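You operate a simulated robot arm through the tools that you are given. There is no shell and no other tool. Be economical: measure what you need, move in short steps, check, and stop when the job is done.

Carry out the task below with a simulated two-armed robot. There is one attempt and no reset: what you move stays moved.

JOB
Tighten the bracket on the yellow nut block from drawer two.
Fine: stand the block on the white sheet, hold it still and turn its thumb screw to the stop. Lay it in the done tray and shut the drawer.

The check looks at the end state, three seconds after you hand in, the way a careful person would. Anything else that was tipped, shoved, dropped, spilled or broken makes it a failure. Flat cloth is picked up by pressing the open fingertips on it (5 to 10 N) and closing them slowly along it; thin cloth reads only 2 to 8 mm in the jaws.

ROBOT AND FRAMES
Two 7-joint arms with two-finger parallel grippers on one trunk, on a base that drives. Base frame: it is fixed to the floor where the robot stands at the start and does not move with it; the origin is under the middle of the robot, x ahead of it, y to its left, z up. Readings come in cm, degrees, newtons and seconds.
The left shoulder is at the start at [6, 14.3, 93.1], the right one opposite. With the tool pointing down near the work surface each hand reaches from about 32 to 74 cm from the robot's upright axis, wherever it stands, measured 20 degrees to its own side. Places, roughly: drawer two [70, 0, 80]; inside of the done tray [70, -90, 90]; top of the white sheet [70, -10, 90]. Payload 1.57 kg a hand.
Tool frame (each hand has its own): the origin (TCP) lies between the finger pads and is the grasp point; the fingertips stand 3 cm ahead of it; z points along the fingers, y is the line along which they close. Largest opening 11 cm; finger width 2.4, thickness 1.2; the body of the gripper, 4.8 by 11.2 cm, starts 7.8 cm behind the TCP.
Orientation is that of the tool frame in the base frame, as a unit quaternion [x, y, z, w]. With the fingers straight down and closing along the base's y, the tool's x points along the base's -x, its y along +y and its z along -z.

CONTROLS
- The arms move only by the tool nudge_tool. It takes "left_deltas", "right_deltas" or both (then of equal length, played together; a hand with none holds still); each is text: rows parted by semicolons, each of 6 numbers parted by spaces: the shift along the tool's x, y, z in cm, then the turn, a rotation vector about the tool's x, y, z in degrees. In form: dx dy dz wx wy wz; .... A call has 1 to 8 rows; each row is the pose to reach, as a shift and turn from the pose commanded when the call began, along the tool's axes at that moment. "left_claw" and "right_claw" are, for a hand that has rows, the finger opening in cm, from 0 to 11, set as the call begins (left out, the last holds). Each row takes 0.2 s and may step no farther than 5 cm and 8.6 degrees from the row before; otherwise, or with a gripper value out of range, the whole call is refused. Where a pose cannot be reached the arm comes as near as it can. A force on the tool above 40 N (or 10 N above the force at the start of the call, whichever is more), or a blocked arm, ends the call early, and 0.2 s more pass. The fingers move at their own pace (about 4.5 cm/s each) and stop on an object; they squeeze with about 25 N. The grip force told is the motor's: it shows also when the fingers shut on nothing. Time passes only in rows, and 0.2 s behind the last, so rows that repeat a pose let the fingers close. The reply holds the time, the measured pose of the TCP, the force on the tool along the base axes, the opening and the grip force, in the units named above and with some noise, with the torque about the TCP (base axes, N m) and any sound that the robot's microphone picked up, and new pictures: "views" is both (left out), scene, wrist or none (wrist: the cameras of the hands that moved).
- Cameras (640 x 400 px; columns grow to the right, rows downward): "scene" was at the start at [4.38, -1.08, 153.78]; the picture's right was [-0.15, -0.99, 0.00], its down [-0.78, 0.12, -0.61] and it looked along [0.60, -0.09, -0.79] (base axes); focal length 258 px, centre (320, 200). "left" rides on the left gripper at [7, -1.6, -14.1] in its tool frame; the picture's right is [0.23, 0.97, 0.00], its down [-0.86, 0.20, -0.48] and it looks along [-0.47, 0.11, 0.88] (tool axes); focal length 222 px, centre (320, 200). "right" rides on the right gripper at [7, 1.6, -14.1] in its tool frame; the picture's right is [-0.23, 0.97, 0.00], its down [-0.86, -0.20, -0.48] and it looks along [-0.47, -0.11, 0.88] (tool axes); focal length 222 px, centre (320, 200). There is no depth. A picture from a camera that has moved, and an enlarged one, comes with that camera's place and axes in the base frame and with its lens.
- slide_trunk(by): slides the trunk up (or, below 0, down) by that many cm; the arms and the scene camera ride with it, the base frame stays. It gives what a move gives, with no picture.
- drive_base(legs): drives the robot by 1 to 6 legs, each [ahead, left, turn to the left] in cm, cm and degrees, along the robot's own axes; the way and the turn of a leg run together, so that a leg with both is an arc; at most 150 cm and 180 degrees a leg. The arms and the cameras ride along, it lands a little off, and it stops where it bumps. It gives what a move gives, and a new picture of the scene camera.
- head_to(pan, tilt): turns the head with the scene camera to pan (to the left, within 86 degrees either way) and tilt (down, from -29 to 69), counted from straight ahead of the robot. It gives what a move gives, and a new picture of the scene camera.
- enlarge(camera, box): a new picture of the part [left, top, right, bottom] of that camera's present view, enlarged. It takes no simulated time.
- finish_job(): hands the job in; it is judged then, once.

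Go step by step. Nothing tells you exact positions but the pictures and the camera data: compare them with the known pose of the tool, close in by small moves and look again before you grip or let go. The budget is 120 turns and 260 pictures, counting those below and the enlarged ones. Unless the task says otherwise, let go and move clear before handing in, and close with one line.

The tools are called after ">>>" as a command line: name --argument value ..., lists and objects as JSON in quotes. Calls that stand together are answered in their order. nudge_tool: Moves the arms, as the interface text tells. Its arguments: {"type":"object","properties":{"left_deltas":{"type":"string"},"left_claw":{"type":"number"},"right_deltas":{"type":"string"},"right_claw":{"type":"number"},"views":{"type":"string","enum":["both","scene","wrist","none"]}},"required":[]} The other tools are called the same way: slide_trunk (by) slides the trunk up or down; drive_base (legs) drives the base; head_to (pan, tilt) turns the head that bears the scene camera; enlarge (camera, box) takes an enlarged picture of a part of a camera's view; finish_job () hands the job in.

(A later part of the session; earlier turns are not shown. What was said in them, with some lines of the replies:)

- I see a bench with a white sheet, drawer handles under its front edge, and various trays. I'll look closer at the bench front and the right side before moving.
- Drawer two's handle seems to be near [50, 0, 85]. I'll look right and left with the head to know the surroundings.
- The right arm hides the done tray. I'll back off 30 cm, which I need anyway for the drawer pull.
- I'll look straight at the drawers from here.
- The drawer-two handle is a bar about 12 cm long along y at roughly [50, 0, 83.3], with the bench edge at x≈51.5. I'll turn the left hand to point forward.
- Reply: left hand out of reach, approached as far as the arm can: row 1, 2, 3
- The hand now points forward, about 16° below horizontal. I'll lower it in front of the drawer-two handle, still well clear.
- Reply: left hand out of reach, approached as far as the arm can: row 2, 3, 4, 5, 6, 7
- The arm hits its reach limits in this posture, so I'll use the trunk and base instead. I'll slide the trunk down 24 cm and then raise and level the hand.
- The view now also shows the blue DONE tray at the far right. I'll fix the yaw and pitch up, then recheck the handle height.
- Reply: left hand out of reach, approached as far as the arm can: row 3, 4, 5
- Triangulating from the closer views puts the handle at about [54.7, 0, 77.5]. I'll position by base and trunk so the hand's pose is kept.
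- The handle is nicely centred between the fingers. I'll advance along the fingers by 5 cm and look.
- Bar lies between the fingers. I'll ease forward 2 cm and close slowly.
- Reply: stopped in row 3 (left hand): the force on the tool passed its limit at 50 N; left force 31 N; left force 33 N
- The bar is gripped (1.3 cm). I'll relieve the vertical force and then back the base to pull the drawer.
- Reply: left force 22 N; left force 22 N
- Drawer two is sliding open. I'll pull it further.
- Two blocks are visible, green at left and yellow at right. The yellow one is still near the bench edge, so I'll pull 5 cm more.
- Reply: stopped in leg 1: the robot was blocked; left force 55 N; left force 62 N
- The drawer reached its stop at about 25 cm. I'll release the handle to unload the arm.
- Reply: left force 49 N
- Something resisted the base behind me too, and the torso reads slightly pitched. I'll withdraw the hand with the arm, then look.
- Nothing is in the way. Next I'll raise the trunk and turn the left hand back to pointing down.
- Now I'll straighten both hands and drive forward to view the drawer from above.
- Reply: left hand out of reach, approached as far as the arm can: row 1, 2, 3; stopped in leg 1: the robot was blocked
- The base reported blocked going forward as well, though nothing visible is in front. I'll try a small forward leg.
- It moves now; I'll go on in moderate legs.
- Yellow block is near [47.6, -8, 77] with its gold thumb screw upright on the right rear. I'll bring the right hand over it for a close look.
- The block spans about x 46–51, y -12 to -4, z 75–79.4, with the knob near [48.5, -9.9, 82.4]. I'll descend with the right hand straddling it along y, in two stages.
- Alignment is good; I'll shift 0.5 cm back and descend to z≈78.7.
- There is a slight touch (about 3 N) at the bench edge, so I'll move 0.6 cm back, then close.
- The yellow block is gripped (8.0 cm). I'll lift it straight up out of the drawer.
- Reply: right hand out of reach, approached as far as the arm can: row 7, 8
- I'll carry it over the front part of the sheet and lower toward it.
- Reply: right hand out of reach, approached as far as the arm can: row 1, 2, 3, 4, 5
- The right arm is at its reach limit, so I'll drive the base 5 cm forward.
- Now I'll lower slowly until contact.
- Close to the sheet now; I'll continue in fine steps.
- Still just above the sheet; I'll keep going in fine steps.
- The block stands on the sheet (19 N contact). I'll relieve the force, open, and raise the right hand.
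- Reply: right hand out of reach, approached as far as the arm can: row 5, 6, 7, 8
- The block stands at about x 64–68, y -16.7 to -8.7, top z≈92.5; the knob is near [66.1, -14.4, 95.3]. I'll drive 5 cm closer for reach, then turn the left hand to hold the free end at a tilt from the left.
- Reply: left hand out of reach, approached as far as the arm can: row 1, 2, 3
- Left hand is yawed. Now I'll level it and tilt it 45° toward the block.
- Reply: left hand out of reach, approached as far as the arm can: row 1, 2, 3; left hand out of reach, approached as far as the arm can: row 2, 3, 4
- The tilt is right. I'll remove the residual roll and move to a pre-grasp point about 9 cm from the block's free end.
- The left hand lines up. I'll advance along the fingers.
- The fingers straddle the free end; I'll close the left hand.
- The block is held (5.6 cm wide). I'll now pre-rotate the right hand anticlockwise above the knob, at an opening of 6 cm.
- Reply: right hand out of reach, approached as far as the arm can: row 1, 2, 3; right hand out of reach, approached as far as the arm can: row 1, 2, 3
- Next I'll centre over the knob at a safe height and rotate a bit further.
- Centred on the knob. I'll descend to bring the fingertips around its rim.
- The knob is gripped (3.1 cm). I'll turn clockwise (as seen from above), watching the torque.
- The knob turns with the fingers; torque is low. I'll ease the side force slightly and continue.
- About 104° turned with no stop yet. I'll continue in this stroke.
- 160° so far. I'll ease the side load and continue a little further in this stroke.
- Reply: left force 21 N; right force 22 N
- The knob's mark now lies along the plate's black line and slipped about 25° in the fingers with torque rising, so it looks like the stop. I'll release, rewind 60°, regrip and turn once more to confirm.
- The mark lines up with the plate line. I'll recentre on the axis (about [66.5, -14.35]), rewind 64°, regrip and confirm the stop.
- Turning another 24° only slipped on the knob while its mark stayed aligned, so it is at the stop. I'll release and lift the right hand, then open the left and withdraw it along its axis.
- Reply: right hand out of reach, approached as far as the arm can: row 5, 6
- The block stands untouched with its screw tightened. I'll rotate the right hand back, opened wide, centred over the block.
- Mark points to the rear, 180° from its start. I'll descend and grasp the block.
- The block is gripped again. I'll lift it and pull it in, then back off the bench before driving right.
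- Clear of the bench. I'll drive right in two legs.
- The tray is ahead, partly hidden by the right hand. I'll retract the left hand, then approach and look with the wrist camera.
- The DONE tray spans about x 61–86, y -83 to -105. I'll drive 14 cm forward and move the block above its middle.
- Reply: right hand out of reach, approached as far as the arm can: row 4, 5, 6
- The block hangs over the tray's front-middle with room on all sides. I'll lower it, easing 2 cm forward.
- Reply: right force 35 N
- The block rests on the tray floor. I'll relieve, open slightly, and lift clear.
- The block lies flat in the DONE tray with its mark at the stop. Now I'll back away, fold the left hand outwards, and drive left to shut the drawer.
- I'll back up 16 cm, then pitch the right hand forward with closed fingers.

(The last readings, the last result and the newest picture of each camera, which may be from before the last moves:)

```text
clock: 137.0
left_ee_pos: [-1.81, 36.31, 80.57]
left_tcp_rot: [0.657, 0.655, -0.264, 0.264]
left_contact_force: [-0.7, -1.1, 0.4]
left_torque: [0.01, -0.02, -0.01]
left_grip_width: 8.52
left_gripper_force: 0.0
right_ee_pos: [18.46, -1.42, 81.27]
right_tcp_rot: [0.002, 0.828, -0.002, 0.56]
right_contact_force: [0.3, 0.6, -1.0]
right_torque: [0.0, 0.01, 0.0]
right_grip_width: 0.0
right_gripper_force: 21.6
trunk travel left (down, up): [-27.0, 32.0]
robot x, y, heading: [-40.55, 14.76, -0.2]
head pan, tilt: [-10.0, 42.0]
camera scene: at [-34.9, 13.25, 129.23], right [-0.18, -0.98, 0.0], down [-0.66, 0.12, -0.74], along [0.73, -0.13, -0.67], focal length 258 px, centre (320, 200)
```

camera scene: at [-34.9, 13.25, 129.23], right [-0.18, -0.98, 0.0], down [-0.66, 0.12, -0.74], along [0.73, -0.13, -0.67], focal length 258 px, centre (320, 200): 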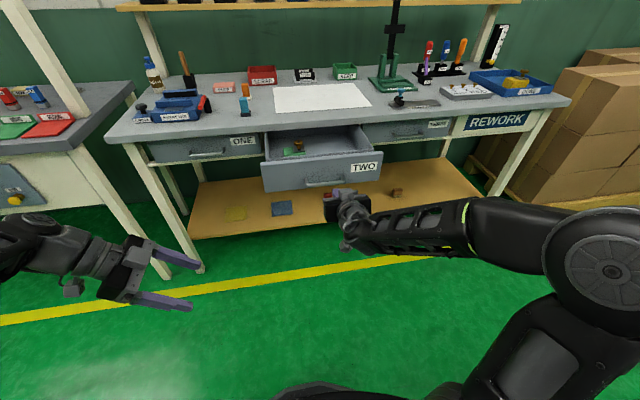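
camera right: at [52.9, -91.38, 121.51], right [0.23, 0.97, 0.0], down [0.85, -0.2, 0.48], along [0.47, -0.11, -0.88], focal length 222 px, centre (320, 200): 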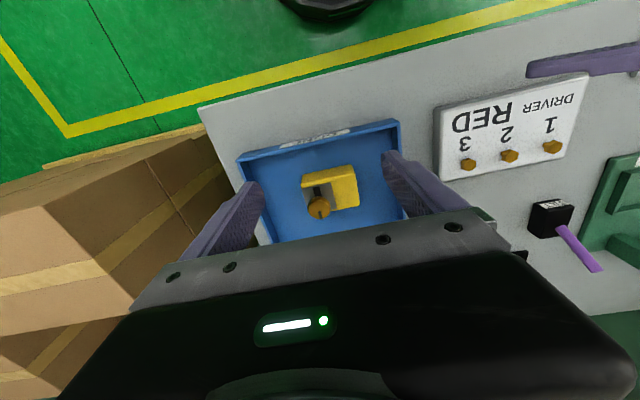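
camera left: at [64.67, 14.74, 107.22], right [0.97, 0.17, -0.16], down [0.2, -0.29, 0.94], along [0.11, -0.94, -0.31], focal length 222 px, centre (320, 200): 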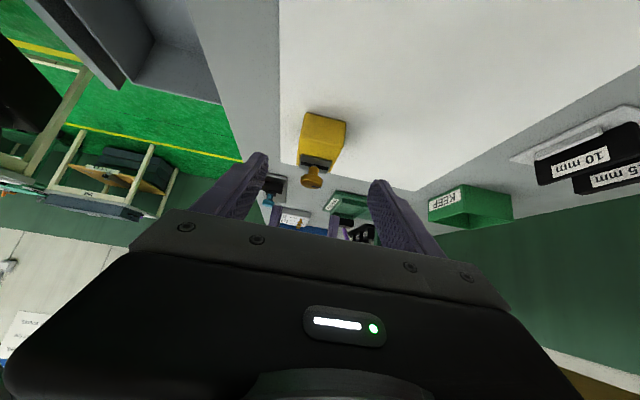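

The closed fingertips point at the drawer face at z≈80, above the handle bar. I'll drive forward to push it shut, in stages.

>>> drive_base --legs '[[14, 0, 0]]'

>>> enlarge --camera "scene" --box '[220, 110, 420, 235]'

```text
clock: 138.3
left_ee_pos: [12.1, 36.23, 80.47]
left_tcp_rot: [0.657, 0.655, -0.263, 0.264]
left_contact_force: [-0.4, -0.1, -0.1]
left_torque: [0.02, 0.01, -0.03]
left_grip_width: 8.52
left_gripper_force: 0.1
right_ee_pos: [32.57, -1.42, 81.23]
right_tcp_rot: [0.002, 0.829, -0.003, 0.559]
right_contact_force: [0.7, 0.1, 0.3]
right_torque: [0.0, -0.01, 0.0]
right_grip_width: 0.01
right_gripper_force: 20.8
trunk travel left (down, up): [-27.0, 32.0]
robot x, y, heading: [-25.61, 14.6, -0.0]
head pan, tilt: [-10.0, 42.0]
camera scene: at [-20.83, 13.21, 129.23], right [-0.18, -0.98, 0.0], down [-0.66, 0.12, -0.74], along [0.73, -0.13, -0.67], focal length 258 px, centre (320, 200)
```

scene: 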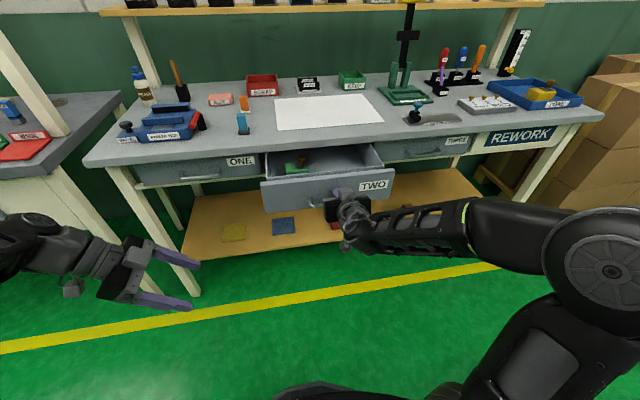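

```text
3.20 times, centred on (320, 172) of scene
camera zoom: at [-20.83, 13.21, 129.23], right [-0.18, -0.98, 0.0], down [-0.66, 0.12, -0.74], along [0.73, -0.13, -0.67], focal length 827 px, centre (320, 288)
```

zoom: 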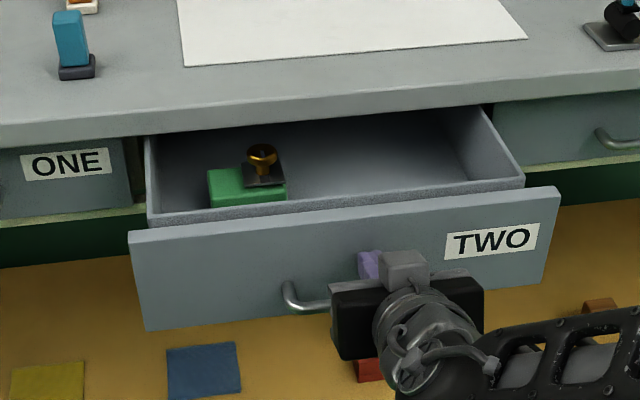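

>>> drive_base --legs '[[10, 0, 0]]'

>>> drive_base --legs '[[8, 0, 0]]'

>>> enlarge --camera "scene" --box '[220, 110, 420, 235]'

```text
clock: 139.5
left_ee_pos: [22.25, 36.15, 80.44]
left_tcp_rot: [0.657, 0.655, -0.264, 0.264]
left_contact_force: [-0.6, 0.1, -0.6]
left_torque: [-0.02, 0.03, -0.03]
left_grip_width: 8.53
left_gripper_force: 0.1
right_ee_pos: [42.54, -1.53, 81.26]
right_tcp_rot: [0.002, 0.829, -0.003, 0.559]
right_contact_force: [-0.2, -0.2, 0.5]
right_torque: [-0.04, 0.0, 0.02]
right_grip_width: 0.01
right_gripper_force: 20.9
trunk travel left (down, up): [-27.0, 32.0]
robot x, y, heading: [-15.94, 14.69, -0.1]
head pan, tilt: [-10.0, 42.0]
camera scene: at [-10.77, 13.17, 129.23], right [-0.18, -0.98, 0.0], down [-0.66, 0.12, -0.74], along [0.73, -0.13, -0.67], focal length 258 px, centre (320, 200)
```

scene: 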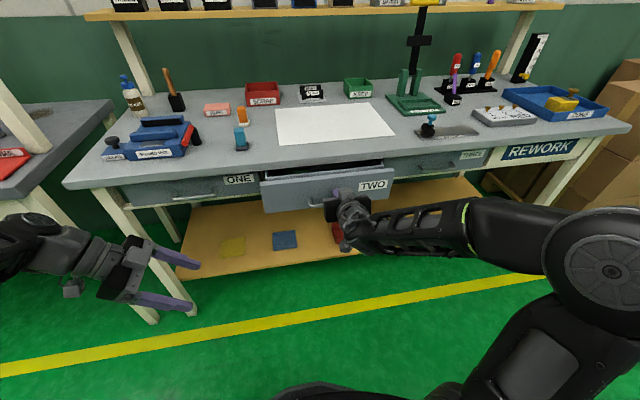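

```text
clock: 140.5
left_ee_pos: [30.3, 36.12, 80.52]
left_tcp_rot: [0.657, 0.655, -0.264, 0.263]
left_contact_force: [0.0, 0.1, 0.2]
left_torque: [0.01, 0.0, -0.01]
left_grip_width: 8.5
left_gripper_force: 0.1
right_ee_pos: [50.49, -1.63, 81.24]
right_tcp_rot: [0.003, 0.829, -0.003, 0.559]
right_contact_force: [0.5, 0.1, -0.5]
right_torque: [0.01, -0.01, 0.0]
right_grip_width: 0.0
right_gripper_force: 20.9
trunk travel left (down, up): [-27.0, 32.0]
robot x, y, heading: [-7.93, 14.43, -0.1]
head pan, tilt: [-10.0, 42.0]
camera scene: at [-2.76, 13.14, 129.23], right [-0.18, -0.98, 0.0], down [-0.66, 0.12, -0.74], along [0.73, -0.13, -0.67], focal length 258 px, centre (320, 200)
```

scene: 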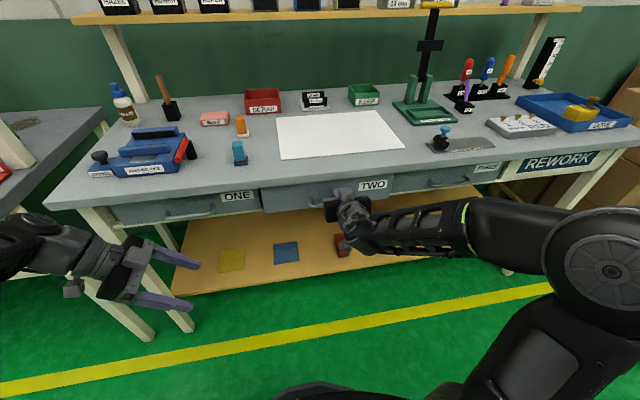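

```text
3.20 times, centred on (320, 172) of scene
camera zoom: at [-2.76, 13.14, 129.23], right [-0.18, -0.98, 0.0], down [-0.66, 0.12, -0.74], along [0.73, -0.13, -0.67], focal length 827 px, centre (320, 288)
```

zoom: 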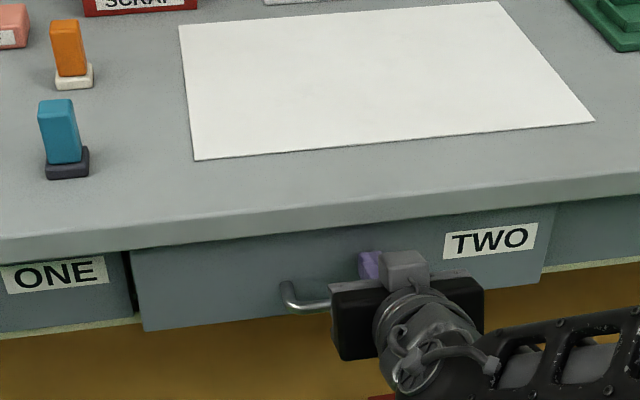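

About 3 cm remain. I'll finish with the arm, force-limited.

>>> nudge_tool --right_deltas "-0.37 0 0.93 0 0 0; -0.75 0 1.85 0 0 0; -0.94 0 2.3 0 0 0; -1.12 0 2.8 0 0 0; -1.3 0 3.25 0 0 0; -1.5 0 3.7 0 0 0" --views "wrist"

>>> enlarge --camera "scene" --box '[220, 110, 420, 235]'

```text
clock: 141.7
left_ee_pos: [30.01, 36.16, 80.5]
left_tcp_rot: [0.658, 0.654, -0.263, 0.265]
left_contact_force: [0.0, -0.5, 0.9]
left_torque: [0.03, 0.01, -0.02]
left_grip_width: 8.48
left_gripper_force: 0.1
right_ee_pos: [53.24, -1.71, 81.36]
right_tcp_rot: [0.003, 0.83, -0.003, 0.558]
right_contact_force: [-24.3, -1.8, 10.7]
right_torque: [-0.01, -0.34, -0.07]
right_grip_width: 0.01
right_gripper_force: 21.2
trunk travel left (down, up): [-27.0, 32.0]
robot x, y, heading: [-8.21, 14.49, -0.2]
head pan, tilt: [-10.0, 42.0]
stopped in row 5 (right hand): the force on the tool passed its limit at 46 N (the readings are from after the stop); the commanded pose is now the measured one
camera right: at [37.56, 0.14, 80.13], right [0.09, 0.97, 0.21], down [-0.12, -0.2, 0.97], along [0.99, -0.12, 0.1], focal length 222 px, centre (320, 200)
```

right: 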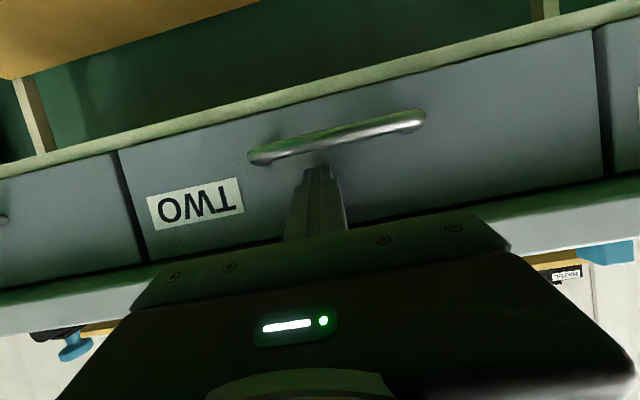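

```text
3.20 times, centred on (320, 172) of scene
camera zoom: at [-3.23, 13.12, 129.27], right [-0.18, -0.98, 0.0], down [-0.66, 0.12, -0.74], along [0.73, -0.13, -0.67], focal length 827 px, centre (320, 288)
```

zoom: 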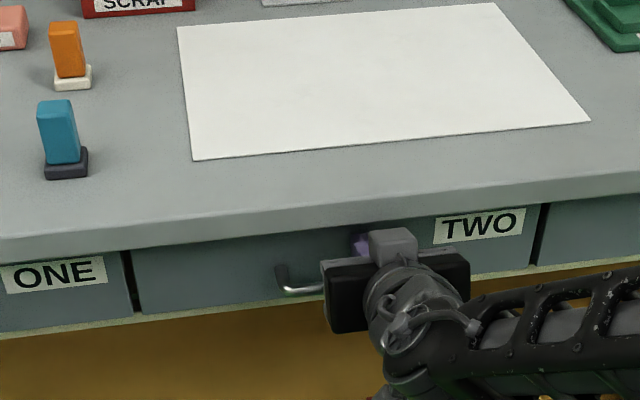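

The drawer is flush with its neighbours and bottomed out at 46 N. I'll back away and check everything.

>>> nudge_tool --right_deltas "0.5 0 -1.2 0 0 0; 1.5 0 -4 0 0 0; 3 0 -8 0 0 0" --views "none"

>>> drive_base --legs '[[-14, 0, 0]]'

>>> slide_trunk --by 20

>>> head_to --pan -20 --tilt 42

>>> enlarge --camera "scene" --box '[100, 60, 340, 210]'

>>> enlarge --camera "scene" --box '[300, 40, 540, 190]'

```text
clock: 142.5
left_ee_pos: [30.2, 36.16, 80.44]
left_tcp_rot: [0.658, 0.654, -0.264, 0.264]
left_contact_force: [0.1, 0.9, -0.2]
left_torque: [-0.03, 0.0, 0.0]
left_grip_width: 8.51
left_gripper_force: 0.0
right_ee_pos: [45.12, -1.67, 81.25]
right_tcp_rot: [0.003, 0.831, -0.003, 0.556]
right_contact_force: [0.0, 0.4, 0.9]
right_torque: [0.02, 0.0, 0.02]
right_grip_width: 0.01
right_gripper_force: 21.0
trunk travel left (down, up): [-27.0, 32.0]
robot x, y, heading: [-8.13, 14.68, -0.4]
head pan, tilt: [-10.0, 42.0]
```

```text
clock: 143.8
left_ee_pos: [16.16, 36.28, 80.5]
left_tcp_rot: [0.657, 0.654, -0.264, 0.264]
left_contact_force: [-1.1, -0.4, -0.7]
left_torque: [0.03, 0.03, -0.01]
left_grip_width: 8.46
left_gripper_force: 0.2
right_ee_pos: [31.04, -1.47, 81.36]
right_tcp_rot: [0.002, 0.831, -0.002, 0.556]
right_contact_force: [-0.2, 0.7, -0.2]
right_torque: [-0.01, 0.0, 0.01]
right_grip_width: 0.01
right_gripper_force: 21.0
trunk travel left (down, up): [-27.0, 32.0]
robot x, y, heading: [-22.42, 14.45, -0.2]
head pan, tilt: [-10.0, 42.0]
camera scene: at [-16.96, 13.19, 129.24], right [-0.18, -0.98, 0.0], down [-0.66, 0.12, -0.74], along [0.73, -0.13, -0.67], focal length 258 px, centre (320, 200)
```

scene: 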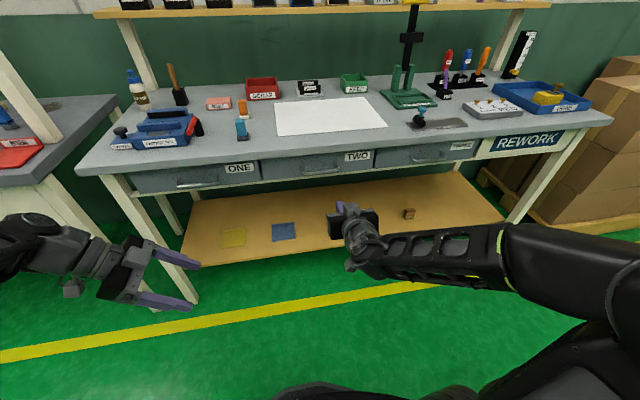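

```text
clock: 146.0
left_ee_pos: [16.13, 36.21, 100.41]
left_tcp_rot: [0.658, 0.654, -0.264, 0.265]
left_contact_force: [0.1, -0.5, -0.3]
left_torque: [-0.03, 0.0, 0.01]
left_grip_width: 8.5
left_gripper_force: 0.1
right_ee_pos: [30.95, -1.5, 101.2]
right_tcp_rot: [0.003, 0.831, -0.003, 0.556]
right_contact_force: [-0.3, -0.1, -0.5]
right_torque: [0.0, 0.03, 0.04]
right_grip_width: 0.0
right_gripper_force: 21.8
trunk travel left (down, up): [-47.0, 12.0]
robot x, y, heading: [-22.47, 14.31, -0.4]
head pan, tilt: [-10.0, 42.0]
```

```text
clock: 146.7
left_ee_pos: [16.18, 36.11, 100.37]
left_tcp_rot: [0.657, 0.654, -0.263, 0.265]
left_contact_force: [0.4, -0.2, -0.2]
left_torque: [-0.03, 0.02, -0.05]
left_grip_width: 8.51
left_gripper_force: 0.0
right_ee_pos: [31.03, -1.48, 101.26]
right_tcp_rot: [0.002, 0.831, -0.003, 0.556]
right_contact_force: [0.4, -0.6, 0.2]
right_torque: [0.04, -0.01, 0.0]
right_grip_width: 0.0
right_gripper_force: 21.4
trunk travel left (down, up): [-47.0, 12.0]
robot x, y, heading: [-22.17, 14.7, -0.1]
head pan, tilt: [-20.0, 42.0]
camera scene: at [-17.32, 11.79, 149.23], right [-0.35, -0.94, 0.0], down [-0.63, 0.23, -0.74], along [0.7, -0.26, -0.67], focal length 258 px, centre (320, 200)
```

scene: 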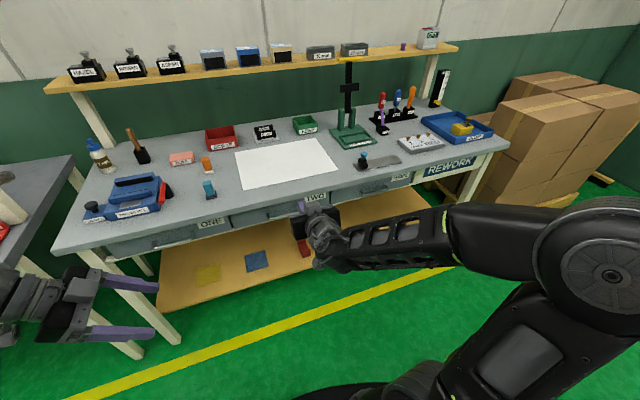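

```text
2.67 times, centred on (220, 135) of scene
camera zoom: at [-17.32, 11.79, 149.23], right [-0.35, -0.94, 0.0], down [-0.63, 0.23, -0.74], along [0.7, -0.26, -0.67], focal length 689 px, centre (587, 373)
```

zoom: 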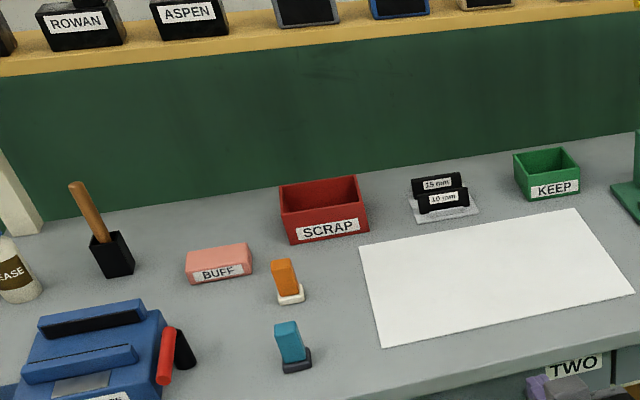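

```text
2.67 times, centred on (420, 115) of scene
camera zoom: at [-17.32, 11.79, 149.23], right [-0.35, -0.94, 0.0], down [-0.63, 0.23, -0.74], along [0.7, -0.26, -0.67], focal length 689 px, centre (53, 427)
```

zoom: 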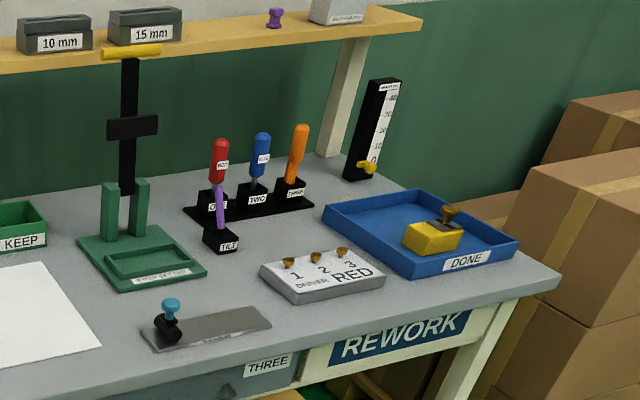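

Everything is in order: the yellow block is in the DONE tray, the drawer is shut, and nothing else has been disturbed. I'm handing in.

>>> finish_job

```text
The job is handed in.
```

The yellow block's thumb screw is turned to its stop, the block is in the done tray, and drawer two is shut.
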